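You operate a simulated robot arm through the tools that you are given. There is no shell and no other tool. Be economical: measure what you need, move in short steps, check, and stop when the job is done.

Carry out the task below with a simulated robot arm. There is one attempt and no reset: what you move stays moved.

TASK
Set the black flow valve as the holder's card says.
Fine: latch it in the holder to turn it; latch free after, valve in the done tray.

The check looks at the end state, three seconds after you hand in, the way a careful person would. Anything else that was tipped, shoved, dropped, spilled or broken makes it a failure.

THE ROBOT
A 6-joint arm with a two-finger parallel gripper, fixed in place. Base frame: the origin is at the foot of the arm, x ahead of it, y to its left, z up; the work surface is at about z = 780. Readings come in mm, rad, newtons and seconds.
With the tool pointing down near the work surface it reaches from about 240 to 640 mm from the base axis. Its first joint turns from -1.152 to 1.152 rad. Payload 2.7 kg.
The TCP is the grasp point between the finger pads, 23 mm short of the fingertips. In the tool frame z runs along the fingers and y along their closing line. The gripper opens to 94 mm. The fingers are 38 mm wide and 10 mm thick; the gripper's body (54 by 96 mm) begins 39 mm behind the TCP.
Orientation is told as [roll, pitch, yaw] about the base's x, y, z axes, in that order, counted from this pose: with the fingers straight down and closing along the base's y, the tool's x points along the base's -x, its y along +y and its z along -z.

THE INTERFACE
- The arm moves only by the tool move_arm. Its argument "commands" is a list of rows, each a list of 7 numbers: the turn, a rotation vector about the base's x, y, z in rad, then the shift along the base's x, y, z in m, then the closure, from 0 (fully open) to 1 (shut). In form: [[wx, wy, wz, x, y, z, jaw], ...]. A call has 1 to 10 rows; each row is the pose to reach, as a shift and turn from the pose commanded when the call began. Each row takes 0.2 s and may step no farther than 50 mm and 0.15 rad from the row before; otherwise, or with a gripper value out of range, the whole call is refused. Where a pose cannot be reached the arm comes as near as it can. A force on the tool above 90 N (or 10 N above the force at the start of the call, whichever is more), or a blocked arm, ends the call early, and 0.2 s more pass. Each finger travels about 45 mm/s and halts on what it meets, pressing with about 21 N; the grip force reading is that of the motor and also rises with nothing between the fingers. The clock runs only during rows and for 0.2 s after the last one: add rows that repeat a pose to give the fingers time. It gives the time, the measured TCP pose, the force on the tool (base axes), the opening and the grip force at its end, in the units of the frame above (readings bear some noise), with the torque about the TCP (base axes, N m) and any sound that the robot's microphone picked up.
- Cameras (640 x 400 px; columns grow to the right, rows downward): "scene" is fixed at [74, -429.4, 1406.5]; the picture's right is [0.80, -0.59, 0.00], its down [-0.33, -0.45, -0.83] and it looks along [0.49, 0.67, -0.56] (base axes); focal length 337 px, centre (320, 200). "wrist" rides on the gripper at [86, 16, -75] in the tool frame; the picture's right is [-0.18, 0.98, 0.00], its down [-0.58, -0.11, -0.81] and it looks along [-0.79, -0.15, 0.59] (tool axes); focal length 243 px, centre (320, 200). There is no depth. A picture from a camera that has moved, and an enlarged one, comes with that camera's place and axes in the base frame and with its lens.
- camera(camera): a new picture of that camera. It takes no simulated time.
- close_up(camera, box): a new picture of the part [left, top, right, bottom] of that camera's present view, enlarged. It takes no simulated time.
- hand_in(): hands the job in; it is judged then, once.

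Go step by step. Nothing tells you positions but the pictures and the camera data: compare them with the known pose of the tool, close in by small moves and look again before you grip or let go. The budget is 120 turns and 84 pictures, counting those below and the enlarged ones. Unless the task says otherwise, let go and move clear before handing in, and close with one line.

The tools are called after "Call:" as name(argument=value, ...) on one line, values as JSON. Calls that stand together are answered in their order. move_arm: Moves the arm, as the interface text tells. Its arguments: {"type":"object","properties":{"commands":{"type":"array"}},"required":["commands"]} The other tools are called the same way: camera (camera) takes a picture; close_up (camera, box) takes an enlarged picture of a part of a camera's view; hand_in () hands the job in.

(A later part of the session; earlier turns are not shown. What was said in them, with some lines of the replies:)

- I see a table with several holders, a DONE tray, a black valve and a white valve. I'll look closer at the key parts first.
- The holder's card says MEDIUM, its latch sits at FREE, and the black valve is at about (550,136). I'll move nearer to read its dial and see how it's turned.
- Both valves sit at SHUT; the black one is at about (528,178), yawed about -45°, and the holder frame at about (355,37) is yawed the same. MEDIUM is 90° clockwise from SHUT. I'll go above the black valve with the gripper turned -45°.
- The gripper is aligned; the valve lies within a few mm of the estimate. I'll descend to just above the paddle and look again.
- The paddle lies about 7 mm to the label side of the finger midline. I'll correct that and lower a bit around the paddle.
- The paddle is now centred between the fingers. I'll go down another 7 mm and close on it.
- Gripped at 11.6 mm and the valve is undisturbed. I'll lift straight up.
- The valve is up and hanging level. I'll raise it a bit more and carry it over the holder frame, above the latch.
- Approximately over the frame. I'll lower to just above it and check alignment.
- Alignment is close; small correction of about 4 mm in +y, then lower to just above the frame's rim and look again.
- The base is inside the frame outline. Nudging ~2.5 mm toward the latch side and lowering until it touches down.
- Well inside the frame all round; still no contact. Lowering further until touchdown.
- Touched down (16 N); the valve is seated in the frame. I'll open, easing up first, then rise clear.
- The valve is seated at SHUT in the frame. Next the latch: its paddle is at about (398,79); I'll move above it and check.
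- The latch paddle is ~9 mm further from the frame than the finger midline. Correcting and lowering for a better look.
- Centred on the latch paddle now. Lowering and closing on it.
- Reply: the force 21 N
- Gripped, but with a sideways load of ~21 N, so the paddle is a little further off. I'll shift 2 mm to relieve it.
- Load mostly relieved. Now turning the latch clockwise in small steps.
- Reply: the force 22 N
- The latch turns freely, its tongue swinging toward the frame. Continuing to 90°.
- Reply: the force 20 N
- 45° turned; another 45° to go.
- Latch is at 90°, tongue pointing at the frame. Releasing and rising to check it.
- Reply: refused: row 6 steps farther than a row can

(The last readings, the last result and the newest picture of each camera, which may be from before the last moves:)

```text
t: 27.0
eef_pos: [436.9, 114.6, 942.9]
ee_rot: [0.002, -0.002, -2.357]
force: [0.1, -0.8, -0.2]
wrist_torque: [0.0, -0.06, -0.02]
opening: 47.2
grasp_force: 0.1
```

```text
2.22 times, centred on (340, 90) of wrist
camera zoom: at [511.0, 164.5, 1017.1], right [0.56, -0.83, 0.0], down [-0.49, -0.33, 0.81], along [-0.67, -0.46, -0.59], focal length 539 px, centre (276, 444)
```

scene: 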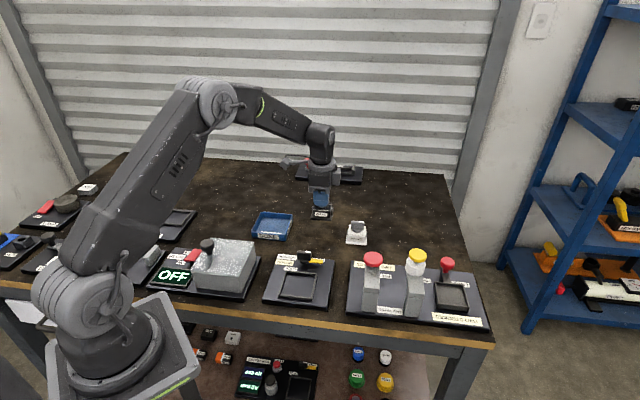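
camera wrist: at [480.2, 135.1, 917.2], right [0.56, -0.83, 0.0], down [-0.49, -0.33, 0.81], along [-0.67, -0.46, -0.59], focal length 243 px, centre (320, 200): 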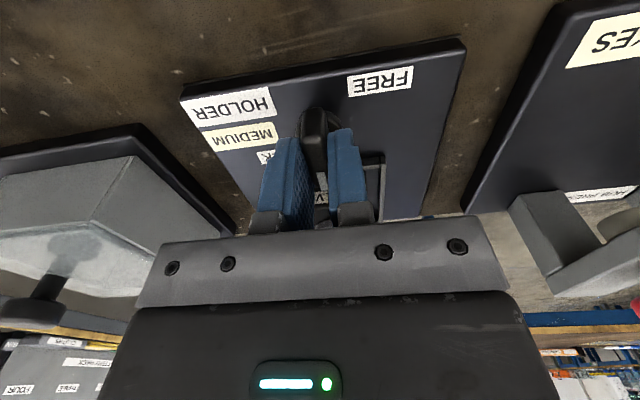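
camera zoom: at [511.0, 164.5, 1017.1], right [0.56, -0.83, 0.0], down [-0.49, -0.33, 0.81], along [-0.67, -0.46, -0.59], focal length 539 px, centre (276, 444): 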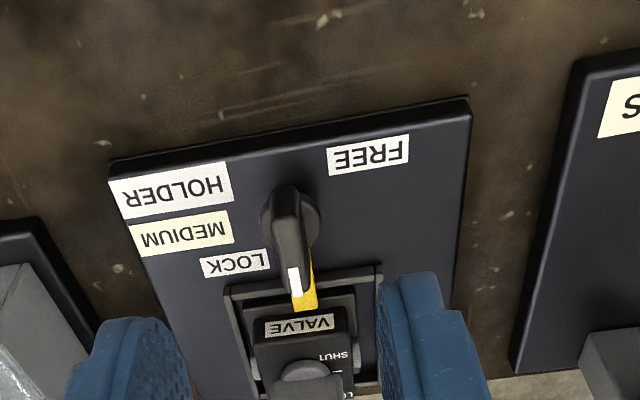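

The latch is at LOCK with its tongue over the valve's base flange. Now I rotate back to -45° and go above the valve's paddle.

Call:
move_arm(commands=[[0, 0, 0.14, 0, 0, 0, 0.5], [0, 0, 0.28, 0, 0, 0, 0.5], [0, 0, 0.42, -0.015, -0.015, 0, 0.5], [0, 0, 0.56, -0.03, -0.03, 0, 0.5], [0, 0, 0.7, -0.045, -0.045, 0, 0.5], [0, 0, 0.84, -0.06, -0.06, 0, 0.5], [0, 0, 0.98, -0.075, -0.07, 0, 0.5], [0, 0, 1.12, -0.0855, -0.0762, 0, 0.5], [0, 0, 1.26, -0.0855, -0.0762, 0, 0.5], [0, 0, 1.4, -0.0855, -0.0762, 0, 0.4]])

Call:
move_arm(commands=[[0, 0, 0.085, 0, 0, 0, 0.4], [0, 0, 0.17, 0, 0, -0.02, 0.4], [0, 0, 0.17, 0, 0, -0.04, 0.4], [0, 0, 0.17, 0, 0, -0.055, 0.4], [0, 0, 0.17, 0, 0, -0.055, 0.4]])

Call:
close_up(camera="wrist", box=[200, 60, 440, 220])

```text
t: 29.2
eef_pos: [352.1, 38.9, 943.5]
ee_rot: [0.001, -0.001, -0.954]
force: [0.5, 0.0, 0.1]
wrist_torque: [0.02, 0.0, -0.02]
opening: 56.2
grasp_force: 0.0
```

```text
t: 30.4
eef_pos: [350.6, 40.6, 887.8]
ee_rot: [0.001, -0.003, -0.788]
force: [0.1, -0.1, -0.4]
wrist_torque: [-0.04, -0.03, 0.01]
opening: 56.5
grasp_force: 0.0
```

```text
2.50 times, centred on (320, 140) of wrist
camera zoom: at [302.2, 112.0, 961.6], right [0.83, 0.56, 0.0], down [0.33, -0.49, 0.81], along [0.46, -0.67, -0.59], focal length 606 px, centre (320, 350)
```

zoom: 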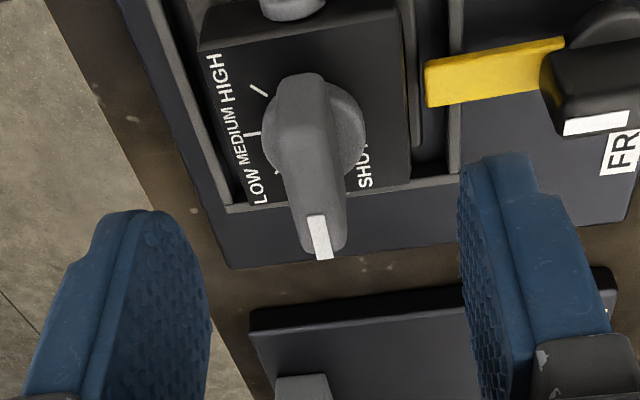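

Paddle is nearly centred (2 mm off toward the label side). Correct, lower to grip height and close.

Call:
move_arm(commands=[[0, 0, 0, -0.0015, -0.0015, -0.01, 0.4], [0, 0, 0, -0.0015, -0.0015, -0.02, 0.5], [0, 0, 0, -0.0015, -0.0015, -0.03, 0.6], [0, 0, 0, -0.0015, -0.0015, -0.03, 0.8], [0, 0, 0, -0.0015, -0.0015, -0.03, 0.9], [0, 0, 0, -0.0015, -0.0015, -0.03, 1], [0, 0, 0, -0.0015, -0.0015, -0.03, 1]])

Call:
close_up(camera="wrist", box=[200, 60, 440, 220])

```text
t: 32.0
eef_pos: [348.1, 37.2, 858.6]
ee_rot: [0.0, -0.003, -0.787]
force: [-0.4, 0.7, 0.2]
wrist_torque: [-0.02, -0.03, -0.01]
opening: 11.6
grasp_force: 21.0
```

```text
2.50 times, centred on (320, 140) of wrist
camera zoom: at [300.7, 110.4, 932.2], right [0.83, 0.56, 0.0], down [0.33, -0.49, 0.81], along [0.46, -0.67, -0.59], focal length 606 px, centre (320, 350)
```

zoom: 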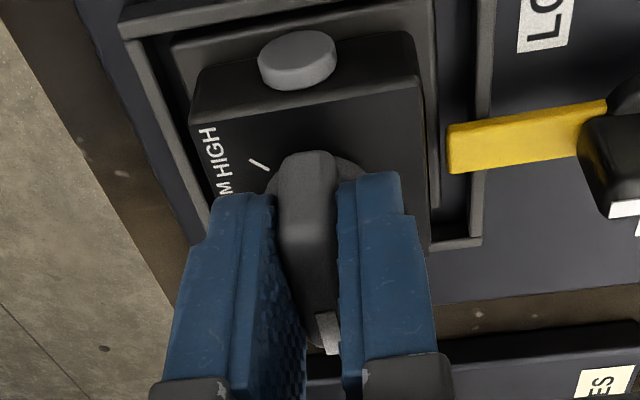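

Gripped without side load. Turning the knob clockwise 45° first.

Call:
move_arm(commands=[[0, 0, -0.1, 0, 0, 0, 1], [0, 0, -0.2, 0, 0, 0, 1], [0, 0, -0.3, 0, 0, 0, 1], [0, 0, -0.4, 0, 0, 0, 1], [0, 0, -0.4, 0, 0, 0, 1]])

Call:
close_up(camera="scene", box=[260, 230, 340, 300])

```text
t: 33.2
eef_pos: [350.6, 38.4, 857.4]
ee_rot: [0.003, -0.002, -1.19]
force: [1.1, -4.4, 7.5]
wrist_torque: [-0.17, -0.07, 0.01]
opening: 11.5
grasp_force: 20.9
```

```text
5.71 times, centred on (300, 265) of scene
camera zoom: at [73.9, -429.5, 1406.5], right [0.8, -0.59, 0.0], down [-0.33, -0.45, -0.83], along [0.49, 0.67, -0.56], focal length 1924 px, centre (434, -171)
```

zoom: 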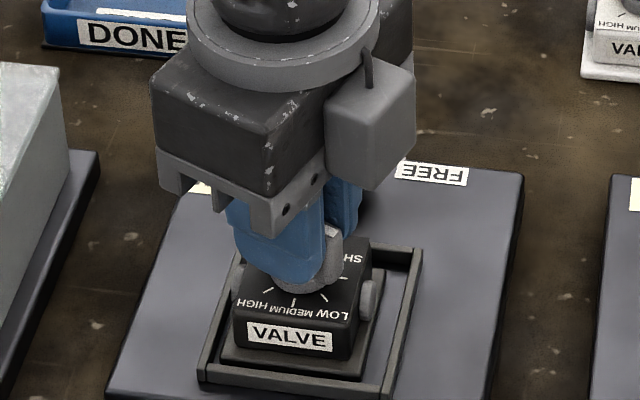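

The knob turns while the valve stays put in the frame. Continuing toward 90°.

Call:
move_arm(commands=[[0, 0, -0.1, 0, 0, 0, 1], [0, 0, -0.2, 0, 0, 0, 1], [0, 0, -0.3, 0, 0, 0, 1], [0, 0, -0.4, 0, 0, 0, 1], [0, 0, -0.5, 0, 0, 0, 1], [0, 0, -0.6, 0, 0, 0, 1], [0, 0, -0.7, 0, 0, 0, 1], [0, 0, -0.8, 0, 0, 0, 1], [0, 0, -0.8, 0, 0, 0, 1]])

Call:
close_up(camera="scene", box=[260, 230, 340, 300])

```text
t: 35.2
eef_pos: [350.2, 38.3, 857.4]
ee_rot: [0.002, 0.001, -1.99]
force: [6.9, -3.5, 16.2]
wrist_torque: [-0.09, -0.07, 0.02]
opening: 11.7
grasp_force: 20.7
```

```text
5.71 times, centred on (300, 265) of scene
camera zoom: at [73.9, -429.5, 1406.5], right [0.8, -0.59, 0.0], down [-0.33, -0.45, -0.83], along [0.49, 0.67, -0.56], focal length 1924 px, centre (434, -171)
```

zoom: 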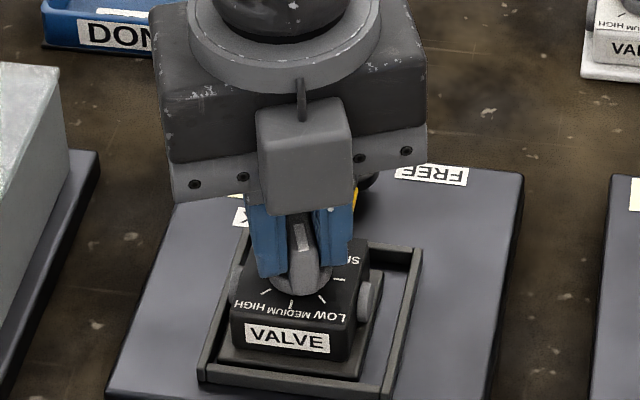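

Call:
move_arm(commands=[[0, 0, -0.1, 0, 0, 0, 1], [0, 0, -0.2, 0, 0, 0, 1], [0, 0, -0.3, 0, 0, 0, 1], [0, 0, -0.367, 0, 0, 0, 1], [0, 0, -0.367, 0, 0, 0, 1]])

Call:
close_up(camera="scene", box=[280, 255, 320, 295])

```text
t: 36.4
eef_pos: [349.0, 37.4, 856.8]
ee_rot: [0.001, -0.002, -2.355]
force: [5.1, -0.2, 0.4]
wrist_torque: [0.13, -0.34, -0.01]
opening: 11.7
grasp_force: 20.8
```

```text
10.00 times, centred on (300, 275) of scene
camera zoom: at [74.1, -429.5, 1406.5], right [0.8, -0.59, 0.0], down [-0.33, -0.45, -0.83], along [0.49, 0.67, -0.56], focal length 3367 px, centre (520, -550)
```

zoom: 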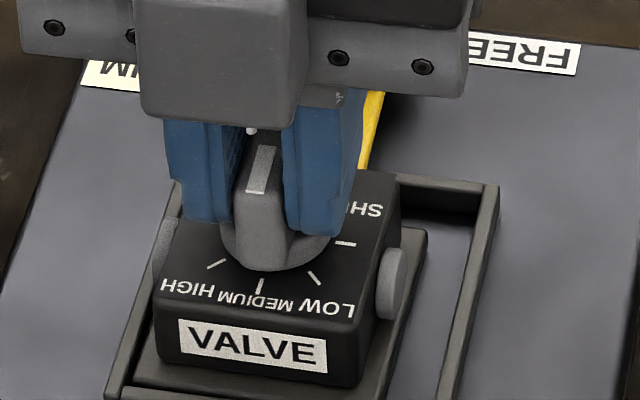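

The pointer lines up with the MEDIUM tick. I'll release, rise, and check.

Call:
move_arm(commands=[[0, 0, 0, 0, 0, 0, 0.8], [0, 0, 0, 0, 0, 0, 0.6], [0, 0, 0, 0, 0, 0, 0.5], [0, 0, 0, 0, 0, 0.03, 0.5], [0, 0, 0, 0, 0, 0.06, 0.5], [0, 0, 0, 0.025, 0.025, 0.07, 0.5], [0, 0, 0, 0.057, 0.049, 0.07, 0.5], [0, 0, 0, 0.057, 0.049, 0.07, 0.5]])

Call:
close_up(camera="scene", box=[280, 240, 330, 295])

Call:
close_up(camera="wrist", box=[200, 60, 440, 220])

```text
t: 38.2
eef_pos: [404.4, 87.5, 927.3]
ee_rot: [0.0, 0.0, -2.353]
force: [-0.3, 0.3, 0.3]
wrist_torque: [0.01, 0.01, 0.0]
opening: 47.3
grasp_force: 0.0
```

```text
7.27 times, centred on (305, 268) of scene
camera zoom: at [74.0, -429.4, 1406.5], right [0.8, -0.59, 0.0], down [-0.33, -0.45, -0.83], along [0.49, 0.67, -0.56], focal length 2449 px, centre (429, -291)
```

zoom: 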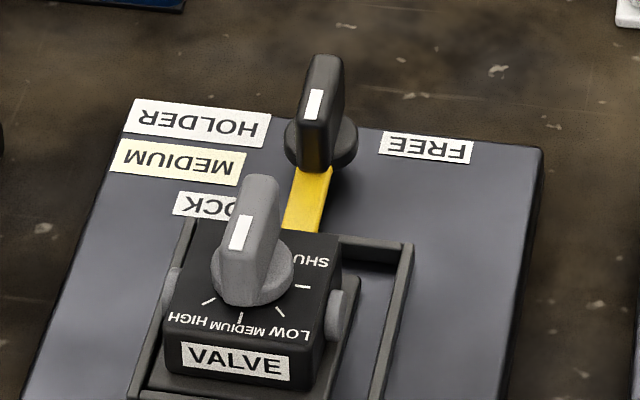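

```text
2.50 times, centred on (320, 140) of wrist
camera zoom: at [478.9, 137.4, 1000.6], right [0.57, -0.82, 0.0], down [-0.49, -0.33, 0.81], along [-0.66, -0.46, -0.59], focal length 606 px, centre (320, 350)
```

zoom: 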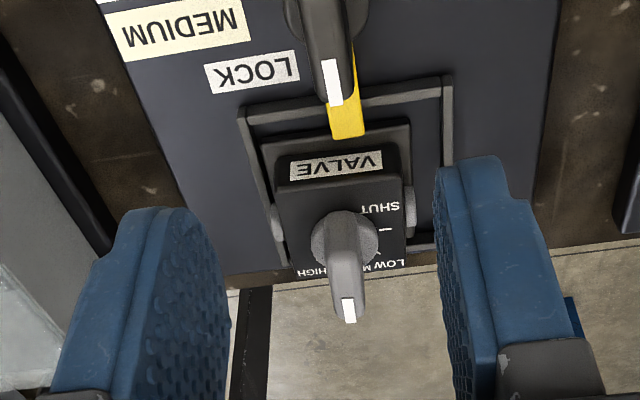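

The pointer is near MEDIUM; I want to check its angle against the tick more closely.

Call:
close_up(camera="scene", box=[282, 260, 312, 292])

Call:
close_up(camera="wrist", box=[290, 110, 390, 200])

```text
12.50 times, centred on (297, 276) of scene
camera zoom: at [74.0, -429.4, 1406.5], right [0.8, -0.59, 0.0], down [-0.33, -0.45, -0.83], along [0.49, 0.67, -0.56], focal length 4209 px, centre (608, -750)
```

zoom: 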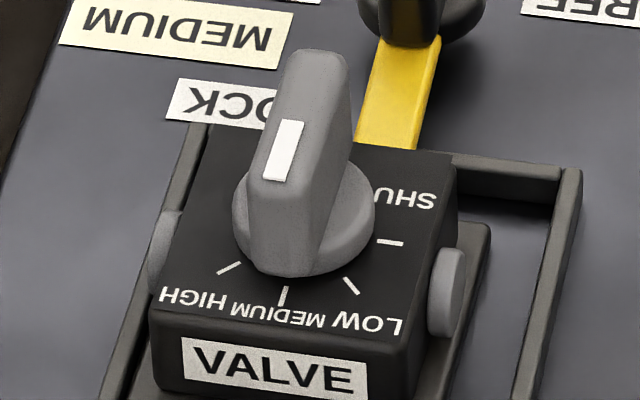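

```text
4.44 times, centred on (340, 155) of wrist
camera zoom: at [478.9, 137.4, 1000.6], right [0.57, -0.82, 0.0], down [-0.49, -0.33, 0.81], along [-0.66, -0.46, -0.59], focal length 1078 px, centre (231, 400)
```

zoom: 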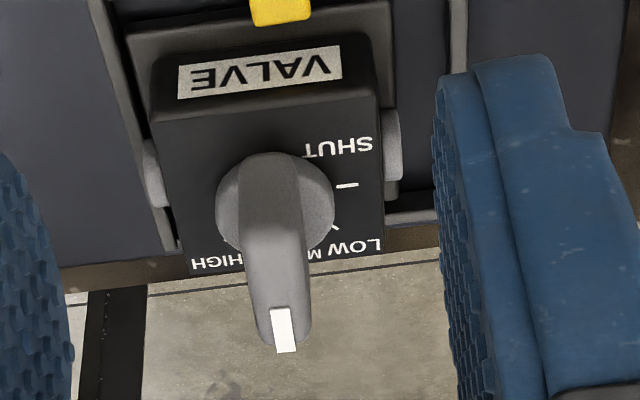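

The knob is on MEDIUM within a couple of degrees. Now back to the latch: lower onto its paddle and grip.

Call:
move_arm(commands=[[0, 0, 0, 0.002, -0.0015, -0.03, 0.5], [0, 0, 0, 0.002, -0.0015, -0.06, 0.5], [0, 0, 0, 0.002, -0.0015, -0.084, 0.5], [0, 0, 0, 0.002, -0.0015, -0.084, 0.7], [0, 0, 0, 0.002, -0.0015, -0.084, 0.9], [0, 0, 0, 0.002, -0.0015, -0.084, 1], [0, 0, 0, 0.002, -0.0015, -0.084, 1]])

Call:
close_up(camera="wrist", box=[200, 60, 440, 220])

```text
t: 39.8
eef_pos: [406.0, 85.0, 842.6]
ee_rot: [0.0, -0.002, -2.354]
force: [-9.5, 14.4, -0.5]
wrist_torque: [0.39, -0.04, 0.05]
opening: 12.2
grasp_force: 20.8
```

```text
2.50 times, centred on (320, 140) of wrist
camera zoom: at [479.4, 134.7, 916.2], right [0.57, -0.82, 0.0], down [-0.49, -0.33, 0.81], along [-0.67, -0.46, -0.59], focal length 606 px, centre (320, 350)
```

zoom: 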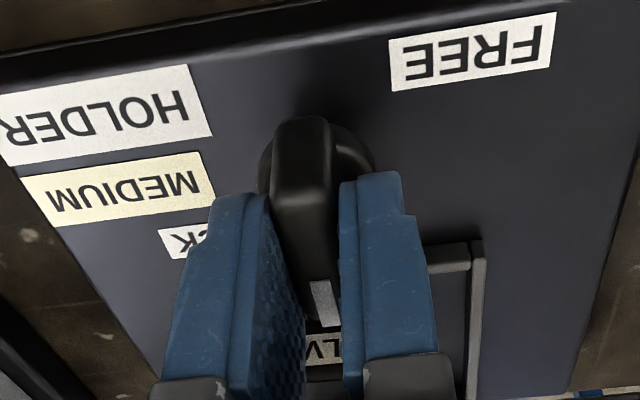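

Side load of ~17 N; relieving it by shifting about 1.5 mm, then turning the latch back counter-clockwise.

Call:
move_arm(commands=[[0, 0, 0, -0.001, 0.0013, 0, 1], [0, 0, 0, -0.001, 0.0013, 0, 1], [0, 0, 0.1, -0.001, 0.0013, 0, 1], [0, 0, 0.2, -0.001, 0.0013, 0, 1], [0, 0, 0.3, -0.001, 0.0013, 0, 1], [0, 0, 0.4, -0.001, 0.0013, 0, 1], [0, 0, 0.4, -0.001, 0.0013, 0, 1]])

```text
t: 41.4
eef_pos: [407.6, 86.4, 843.7]
ee_rot: [0.0, -0.003, -1.951]
force: [-0.5, -13.1, 0.3]
wrist_torque: [-0.39, 0.07, -0.01]
opening: 11.8
grasp_force: 21.1
```

Call:
move_arm(commands=[[0, 0, 0.12, 0, -0.001, 0, 1], [0, 0, 0.24, 0, -0.001, 0, 1], [0, 0, 0.36, 0, -0.001, 0, 1], [0, 0, 0.48, 0, -0.001, 0, 1], [0, 0, 0.6, 0, -0.001, 0, 1], [0, 0, 0.6, 0, -0.001, 0, 1]])

Call:
close_up(camera="scene", box=[260, 230, 340, 300])

```text
t: 42.8
eef_pos: [408.9, 87.0, 844.4]
ee_rot: [0.003, -0.001, -1.35]
force: [4.8, 6.2, -1.0]
wrist_torque: [0.24, 0.02, -0.03]
opening: 11.8
grasp_force: 20.8
```

```text
5.71 times, centred on (300, 265) of scene
camera zoom: at [74.3, -429.2, 1406.6], right [0.8, -0.59, 0.0], down [-0.33, -0.45, -0.83], along [0.49, 0.67, -0.56], focal length 1924 px, centre (434, -171)
```

zoom: 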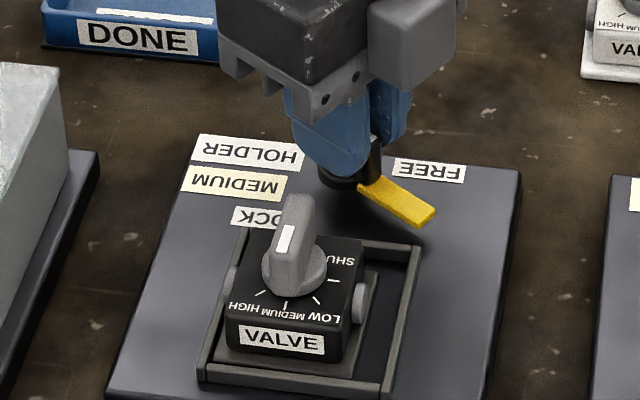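

Turning the rest of the way to FREE.

Call:
move_arm(commands=[[0, 0, 0.12, 0.0003, 0.0003, 0, 1], [0, 0, 0.24, 0.0003, 0.0003, 0, 1], [0, 0, 0.36, 0.0003, 0.0003, 0, 1], [0, 0, 0.48, 0.0003, 0.0003, 0, 1], [0, 0, 0.567, 0.0003, 0.0003, 0, 1], [0, 0, 0.567, 0.0003, 0.0003, 0, 1]])

Call:
close_up(camera="scene", box=[260, 230, 340, 300])

```text
t: 44.2
eef_pos: [409.0, 86.5, 844.2]
ee_rot: [0.003, -0.003, -0.784]
force: [13.0, 12.1, 0.1]
wrist_torque: [0.3, 0.14, -0.31]
opening: 11.6
grasp_force: 20.8
```

```text
5.71 times, centred on (300, 265) of scene
camera zoom: at [74.4, -429.1, 1406.6], right [0.8, -0.59, 0.0], down [-0.33, -0.45, -0.83], along [0.49, 0.67, -0.56], focal length 1924 px, centre (434, -171)
```

zoom: 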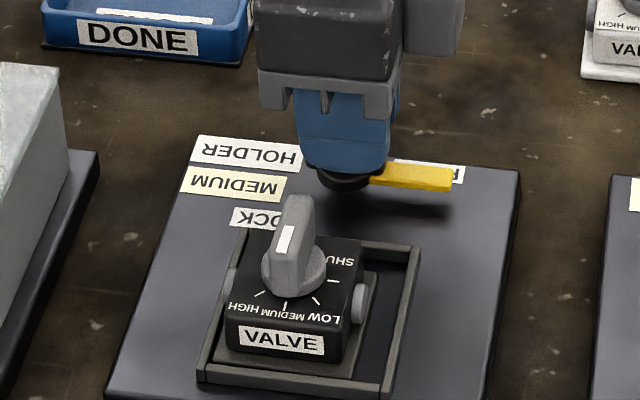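

Latch is back at FREE against its stop. Releasing and rising, then turning to +45° to grip the valve's paddle.

Call:
move_arm(commands=[[0, 0, 0, 0, 0, 0, 0.8], [0, 0, 0, 0, 0, 0, 0.6], [0, 0, 0, 0, 0, 0, 0.5], [0, 0, 0, 0, 0, 0.03, 0.5], [0, 0, 0, 0, 0, 0.06, 0.5], [0, 0, 0, 0, 0, 0.09, 0.5], [0, 0, 0.14, -0.02, -0.016, 0.09, 0.5], [0, 0, 0.28, -0.04, -0.032, 0.09, 0.5], [0, 0, 0.42, -0.058, -0.048, 0.09, 0.5], [0, 0, 0.56, -0.058, -0.048, 0.09, 0.5]])

Call:
move_arm(commands=[[0, 0, 0.14, 0, 0, 0, 0.5], [0, 0, 0.28, 0, 0, 0, 0.5], [0, 0, 0.42, 0, 0, 0, 0.5], [0, 0, 0.56, 0, 0, 0, 0.5], [0, 0, 0.7, 0, 0, 0, 0.5], [0, 0, 0.84, 0, 0, 0, 0.5], [0, 0, 0.98, 0, 0, -0.02, 0.5], [0, 0, 1.01, 0, 0, -0.04, 0.5], [0, 0, 1.01, 0, 0, -0.04, 0.5]])

Call:
close_up(camera="wrist", box=[200, 60, 440, 220])

Call:
close_up(camera="scene", box=[260, 225, 340, 295])

```text
t: 46.4
eef_pos: [350.8, 37.3, 933.5]
ee_rot: [0.001, -0.002, -0.226]
force: [0.5, 0.4, -0.1]
wrist_torque: [0.0, 0.01, 0.02]
opening: 47.1
grasp_force: 0.1
```

```text
t: 48.4
eef_pos: [349.9, 37.8, 894.5]
ee_rot: [0.002, -0.003, 0.786]
force: [0.3, -1.0, 0.1]
wrist_torque: [-0.01, 0.0, 0.01]
opening: 47.1
grasp_force: 0.0
```

```text
2.50 times, centred on (320, 140) of wrist
camera zoom: at [278.4, -12.2, 968.6], right [-0.56, 0.83, 0.0], down [0.49, 0.33, 0.81], along [0.67, 0.46, -0.59], focal length 606 px, centre (320, 350)
```

zoom: 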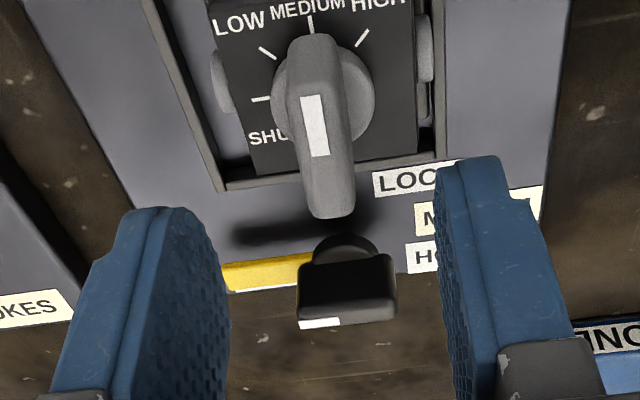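

```text
5.71 times, centred on (300, 260) of scene
camera zoom: at [74.0, -429.4, 1406.5], right [0.8, -0.59, 0.0], down [-0.33, -0.45, -0.83], along [0.49, 0.67, -0.56], focal length 1924 px, centre (434, -143)
```

zoom: 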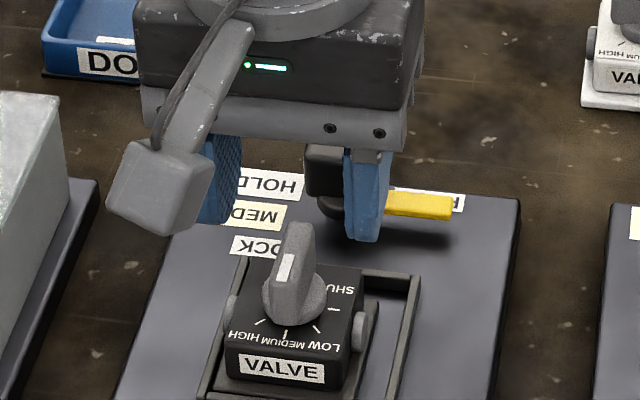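

The pointer is squarely on MEDIUM and the fingers straddle the paddle. Lowering and gripping.

Call:
move_arm(commands=[[0, 0, 0, -0.002, -0.002, -0.015, 0.5], [0, 0, 0, -0.002, -0.002, -0.03, 0.5], [0, 0, 0, -0.002, -0.002, -0.037, 0.6], [0, 0, 0, -0.002, -0.002, -0.037, 0.8], [0, 0, 0, -0.002, -0.002, -0.037, 0.9], [0, 0, 0, -0.002, -0.002, -0.037, 1], [0, 0, 0, -0.002, -0.002, -0.037, 1], [0, 0, 0, -0.002, -0.002, -0.037, 1]])

Call:
close_up(camera="wrist", box=[200, 60, 440, 220])

```text
t: 50.2
eef_pos: [348.0, 35.9, 858.8]
ee_rot: [0.002, 0.0, 0.784]
force: [0.2, 0.1, -0.3]
wrist_torque: [-0.02, 0.04, -0.01]
opening: 11.5
grasp_force: 20.7
```

```text
2.50 times, centred on (320, 140) of wrist
camera zoom: at [275.9, -13.5, 932.4], right [-0.56, 0.83, 0.0], down [0.49, 0.33, 0.81], along [0.67, 0.46, -0.59], focal length 606 px, centre (320, 350)
```

zoom: 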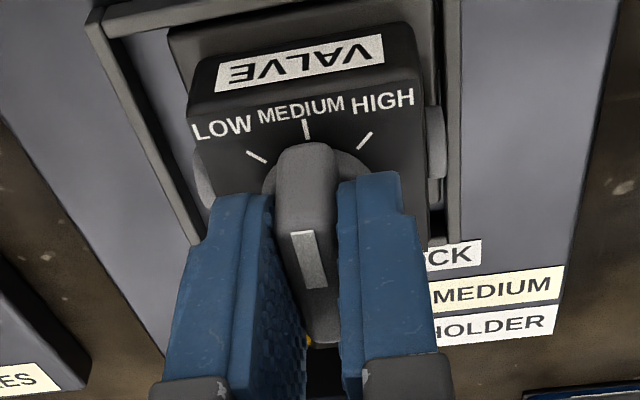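

Firm grip, knob still on MEDIUM. Lifting slowly out of the frame.

Call:
move_arm(commands=[[0, 0, 0, 0, 0, 0.005, 1], [0, 0, 0, 0, 0, 0.015, 1], [0, 0, 0, 0, 0, 0.035, 1], [0, 0, 0, 0, 0, 0.06, 1], [0, 0, 0, 0, 0, 0.08, 1], [0, 0, 0, 0, 0, 0.08, 1]])

Call:
camera(camera="scene")

```text
t: 51.6
eef_pos: [349.4, 37.1, 938.2]
ee_rot: [0.003, -0.001, 0.784]
force: [-0.8, 0.3, -1.3]
wrist_torque: [-0.02, -0.01, 0.06]
opening: 11.5
grasp_force: 21.3
```

```text
23 pictures are left
```

scene: 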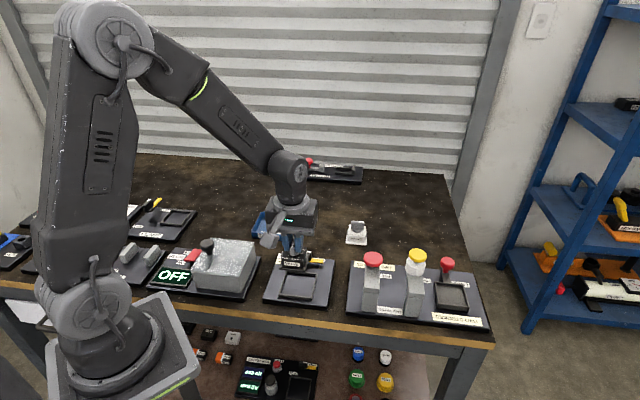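

The valve is clear of the holder. Carrying it toward the DONE tray at about (416,275).

Call:
move_arm(commands=[[0, 0, 0, 0.01, 0.035, 0, 1], [0, 0, 0, 0.02, 0.07, 0, 1], [0, 0, 0, 0.03, 0.105, 0, 1], [0, 0, 0, 0.04, 0.14, 0, 1], [0, 0, 0, 0.05, 0.175, 0, 1], [0, 0, 0, 0.06, 0.21, 0, 1], [0, 0, 0, 0.067, 0.238, 0, 1], [0, 0, 0, 0.067, 0.238, 0, 1]])

Call:
close_up(camera="scene", box=[230, 180, 320, 260])

Call:
camera(camera="wrist")

```text
t: 53.4
eef_pos: [414.5, 272.6, 938.0]
ee_rot: [0.001, -0.002, 0.784]
force: [-0.1, -0.4, -2.2]
wrist_torque: [-0.02, 0.0, 0.02]
opening: 11.7
grasp_force: 21.0
```

```text
5.00 times, centred on (275, 220) of scene
camera zoom: at [74.0, -429.4, 1406.5], right [0.8, -0.59, 0.0], down [-0.33, -0.45, -0.83], along [0.49, 0.67, -0.56], focal length 1684 px, centre (545, 100)
```

zoom: 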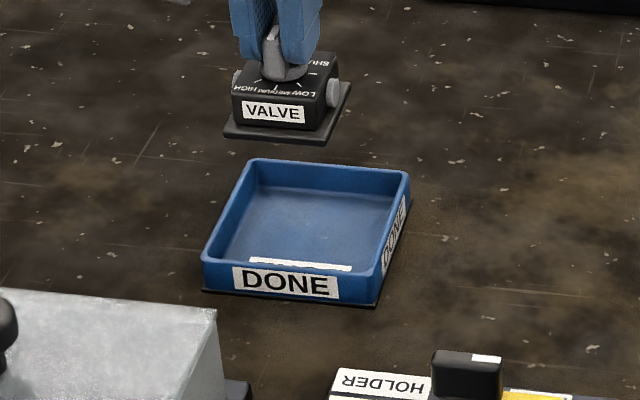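

```text
21 pictures are left
camera wrist: at [343.4, 223.1, 1011.6], right [-0.56, 0.83, 0.0], down [0.49, 0.33, 0.81], along [0.67, 0.46, -0.59], focal length 243 px, centre (320, 200)
```

wrist: 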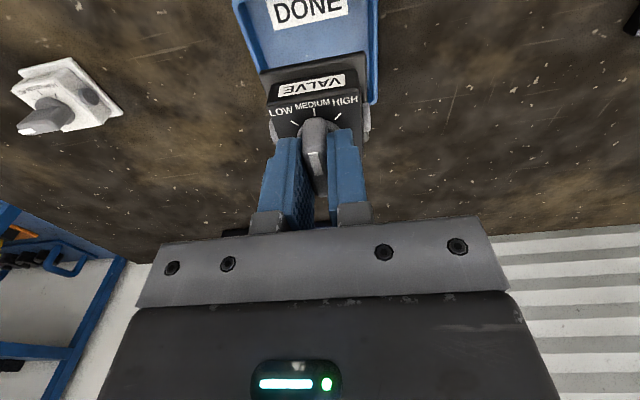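

Slightly short of the tray centre; shifting 6 mm in x and lowering to just above the rim.

Call:
move_arm(commands=[[0, 0, 0, 0.006, 0, -0.015, 1], [0, 0, 0, 0.006, 0, -0.035, 1], [0, 0, 0, 0.006, 0, -0.055, 1], [0, 0, 0, 0.006, 0, -0.06, 1], [0, 0, 0, 0.006, 0, -0.06, 1]])

Call:
close_up(camera="scene", box=[240, 200, 310, 255])

Call:
close_up(camera="wrist", box=[180, 0, 460, 180])

```text
t: 54.6
eef_pos: [421.1, 273.8, 877.1]
ee_rot: [0.001, -0.002, 0.784]
force: [-0.9, -0.4, -1.4]
wrist_torque: [0.03, -0.04, 0.0]
opening: 11.7
grasp_force: 20.7
```

```text
7.27 times, centred on (275, 228) of scene
camera zoom: at [74.0, -429.4, 1406.5], right [0.8, -0.59, 0.0], down [-0.33, -0.45, -0.83], along [0.49, 0.67, -0.56], focal length 2449 px, centre (647, 0)
```

zoom: 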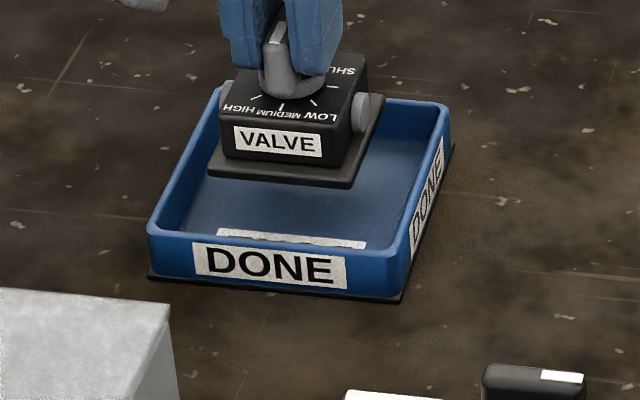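

```text
2.22 times, centred on (320, 90) of wrist
camera zoom: at [348.8, 223.7, 951.1], right [-0.56, 0.83, 0.0], down [0.49, 0.33, 0.81], along [0.67, 0.46, -0.59], focal length 539 px, centre (320, 444)
```

zoom: 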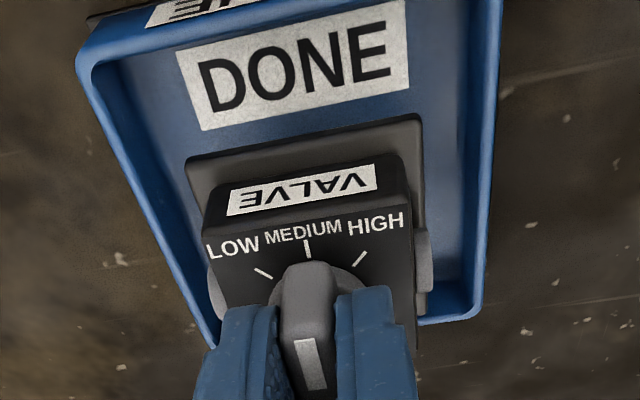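

Laterally centred; I'll shift 7 mm toward the front wall and lower until touchdown.

Call:
move_arm(commands=[[0, 0, 0, -0.005, -0.005, 0, 1], [0, 0, 0, -0.005, -0.005, -0.01, 1], [0, 0, 0, -0.005, -0.005, -0.02, 1], [0, 0, 0, -0.005, -0.005, -0.025, 1], [0, 0, 0, -0.005, -0.005, -0.027, 1], [0, 0, 0, -0.005, -0.005, -0.027, 1]])

Call:
close_up(camera="scene", box=[240, 200, 310, 255])

```text
t: 56.0
eef_pos: [415.7, 269.7, 849.2]
ee_rot: [0.002, -0.002, 0.785]
force: [0.3, -0.2, -1.5]
wrist_torque: [-0.01, 0.0, 0.01]
opening: 11.6
grasp_force: 21.4
```

```text
7.27 times, centred on (275, 228) of scene
camera zoom: at [74.0, -429.4, 1406.5], right [0.8, -0.59, 0.0], down [-0.33, -0.45, -0.83], along [0.49, 0.67, -0.56], focal length 2449 px, centre (647, 0)
```

zoom: 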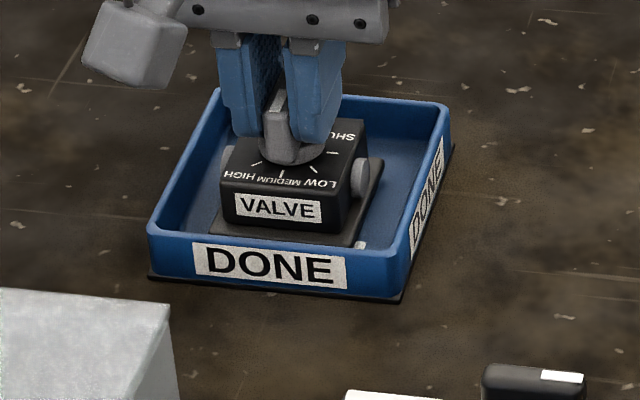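

Inside the tray with margin. Final gentle lowering to contact.

Call:
move_arm(commands=[[0, 0, 0, 0, 0, -0.001, 1], [0, 0, 0, 0, 0, -0.002, 1], [0, 0, 0, 0, 0, -0.003, 1], [0, 0, 0, 0, 0, -0.004, 1], [0, 0, 0, 0, 0, -0.004, 1]])

```text
t: 57.2
eef_pos: [415.7, 269.1, 845.8]
ee_rot: [0.002, -0.002, 0.783]
force: [1.1, 0.3, 1.8]
wrist_torque: [-0.04, 0.02, -0.03]
opening: 11.4
grasp_force: 20.8
```

Call:
move_arm(commands=[[0, 0, 0, 0, 0, -0.0005, 1], [0, 0, 0, 0, 0, -0.001, 1], [0, 0, 0, 0, 0, -0.001, 1]])

Call:
close_up(camera="scene", box=[240, 200, 310, 255])

```text
t: 58.0
eef_pos: [415.1, 268.9, 846.9]
ee_rot: [0.0, -0.003, 0.784]
force: [-6.5, -1.7, 14.8]
wrist_torque: [-0.08, 0.16, 0.02]
opening: 11.5
grasp_force: 20.9
```

```text
7.27 times, centred on (275, 228) of scene
camera zoom: at [73.6, -429.6, 1406.5], right [0.8, -0.59, 0.0], down [-0.33, -0.45, -0.83], along [0.49, 0.67, -0.56], focal length 2449 px, centre (647, 0)
```

zoom: 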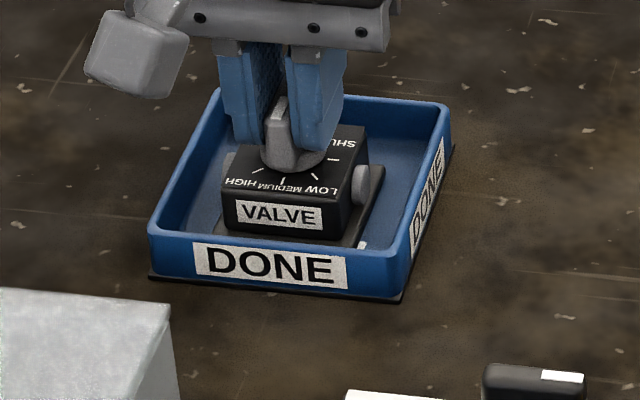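

Seated on the tray floor. Opening and rising clear.

Call:
move_arm(commands=[[0, 0, 0, 0, 0, 0.001, 0.9], [0, 0, 0, 0, 0, 0.001, 0.7], [0, 0, 0, 0, 0, 0.001, 0.5], [0, 0, 0, 0, 0, 0.001, 0.5], [0, 0, 0, 0, 0, 0.03, 0.5], [0, 0, 0, 0, 0, 0.07, 0.5], [0, 0, 0, 0, 0, 0.11, 0.5], [0, 0, 0, -0.03, 0, 0.14, 0.5], [0, 0, 0, -0.06, 0, 0.17, 0.5], [0, 0, 0, -0.06, 0, 0.17, 0.5]])

Call:
close_up(camera="scene", box=[240, 200, 310, 255])

Call:
camera(camera="scene")

Call:
close_up(camera="scene", box=[260, 230, 340, 300])

```text
t: 60.2
eef_pos: [356.8, 269.2, 1015.3]
ee_rot: [0.001, -0.001, 0.784]
force: [0.3, -0.7, 0.8]
wrist_torque: [0.02, 0.02, -0.02]
opening: 46.9
grasp_force: 0.0
```

```text
7.27 times, centred on (275, 228) of scene
camera zoom: at [74.0, -429.4, 1406.5], right [0.8, -0.59, 0.0], down [-0.33, -0.45, -0.83], along [0.49, 0.67, -0.56], focal length 2449 px, centre (647, 0)
```

zoom: 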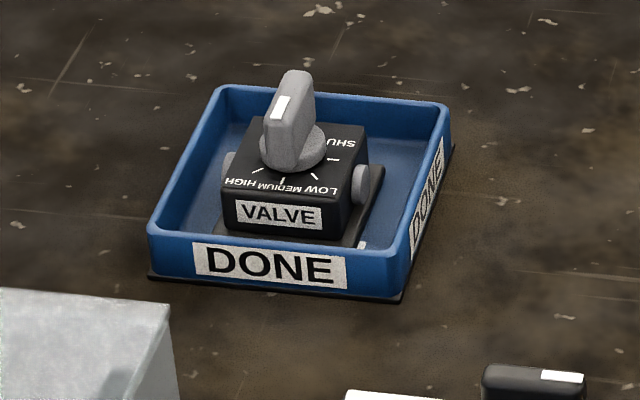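

```text
15 pictures are left
```

scene: 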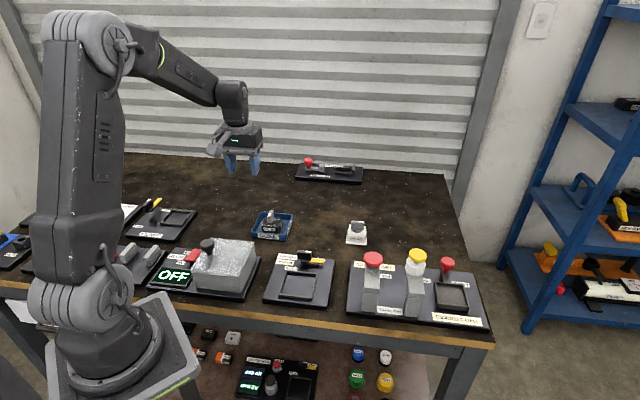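

```text
5.71 times, centred on (300, 265) of scene
camera zoom: at [74.0, -429.4, 1406.5], right [0.8, -0.59, 0.0], down [-0.33, -0.45, -0.83], along [0.49, 0.67, -0.56], focal length 1924 px, centre (434, -171)
```

zoom: 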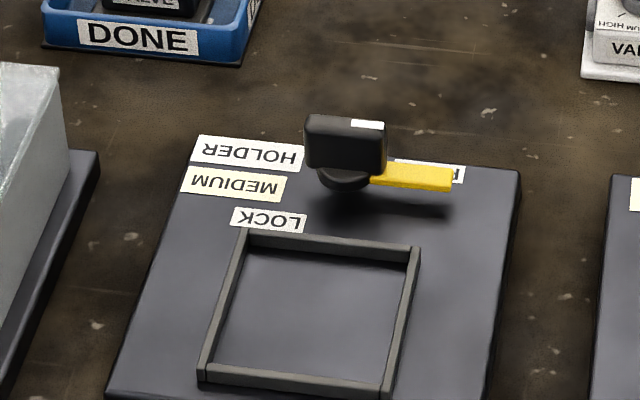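

Latch is at FREE, valve in the tray. One last check of the pointer from the wrist.

Call:
close_up(camera="wrist", box=[260, 0, 400, 120])

Call:
close_up(camera="scene", box=[255, 205, 290, 235])

```text
3.33 times, centred on (330, 60) of wrist
camera zoom: at [284.7, 220.8, 1088.6], right [-0.56, 0.83, 0.0], down [0.49, 0.33, 0.81], along [0.67, 0.46, -0.59], focal length 809 px, centre (287, 667)
```

zoom: 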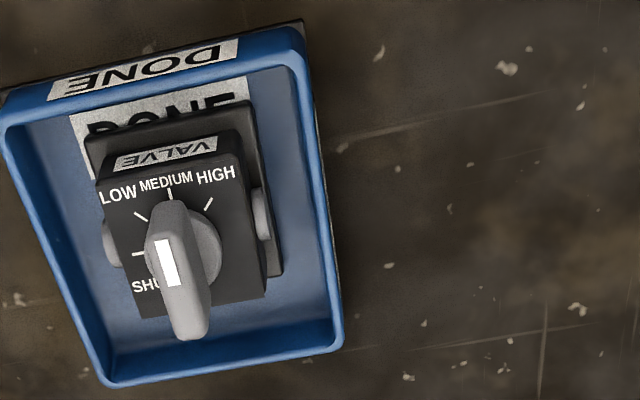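

```text
13.33 times, centred on (272, 220) of scene
camera zoom: at [74.0, -429.4, 1406.5], right [0.8, -0.59, 0.0], down [-0.33, -0.45, -0.83], along [0.49, 0.67, -0.56], focal length 4490 px, centre (953, -67)
```

zoom: 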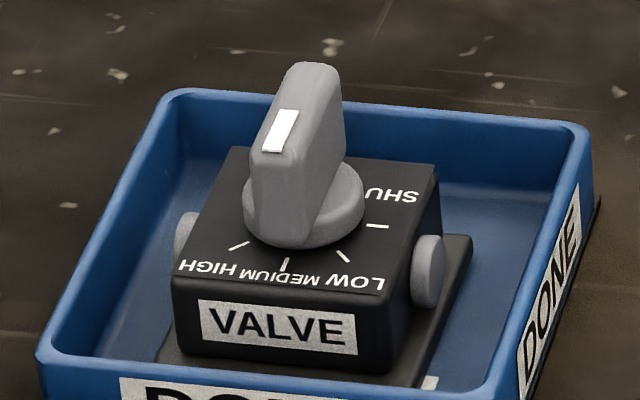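

The pointer is aligned with MEDIUM, the latch is at FREE, the valve sits flat in the DONE tray, and the arm is clear. Handing in.

Call:
hand_in()

```text
The job is handed in.
```

I set the black valve to MEDIUM in the latched holder, turned the latch back to FREE and left the valve in the DONE tray; the holder may have shifted a millimetre or two when I turned the latch.
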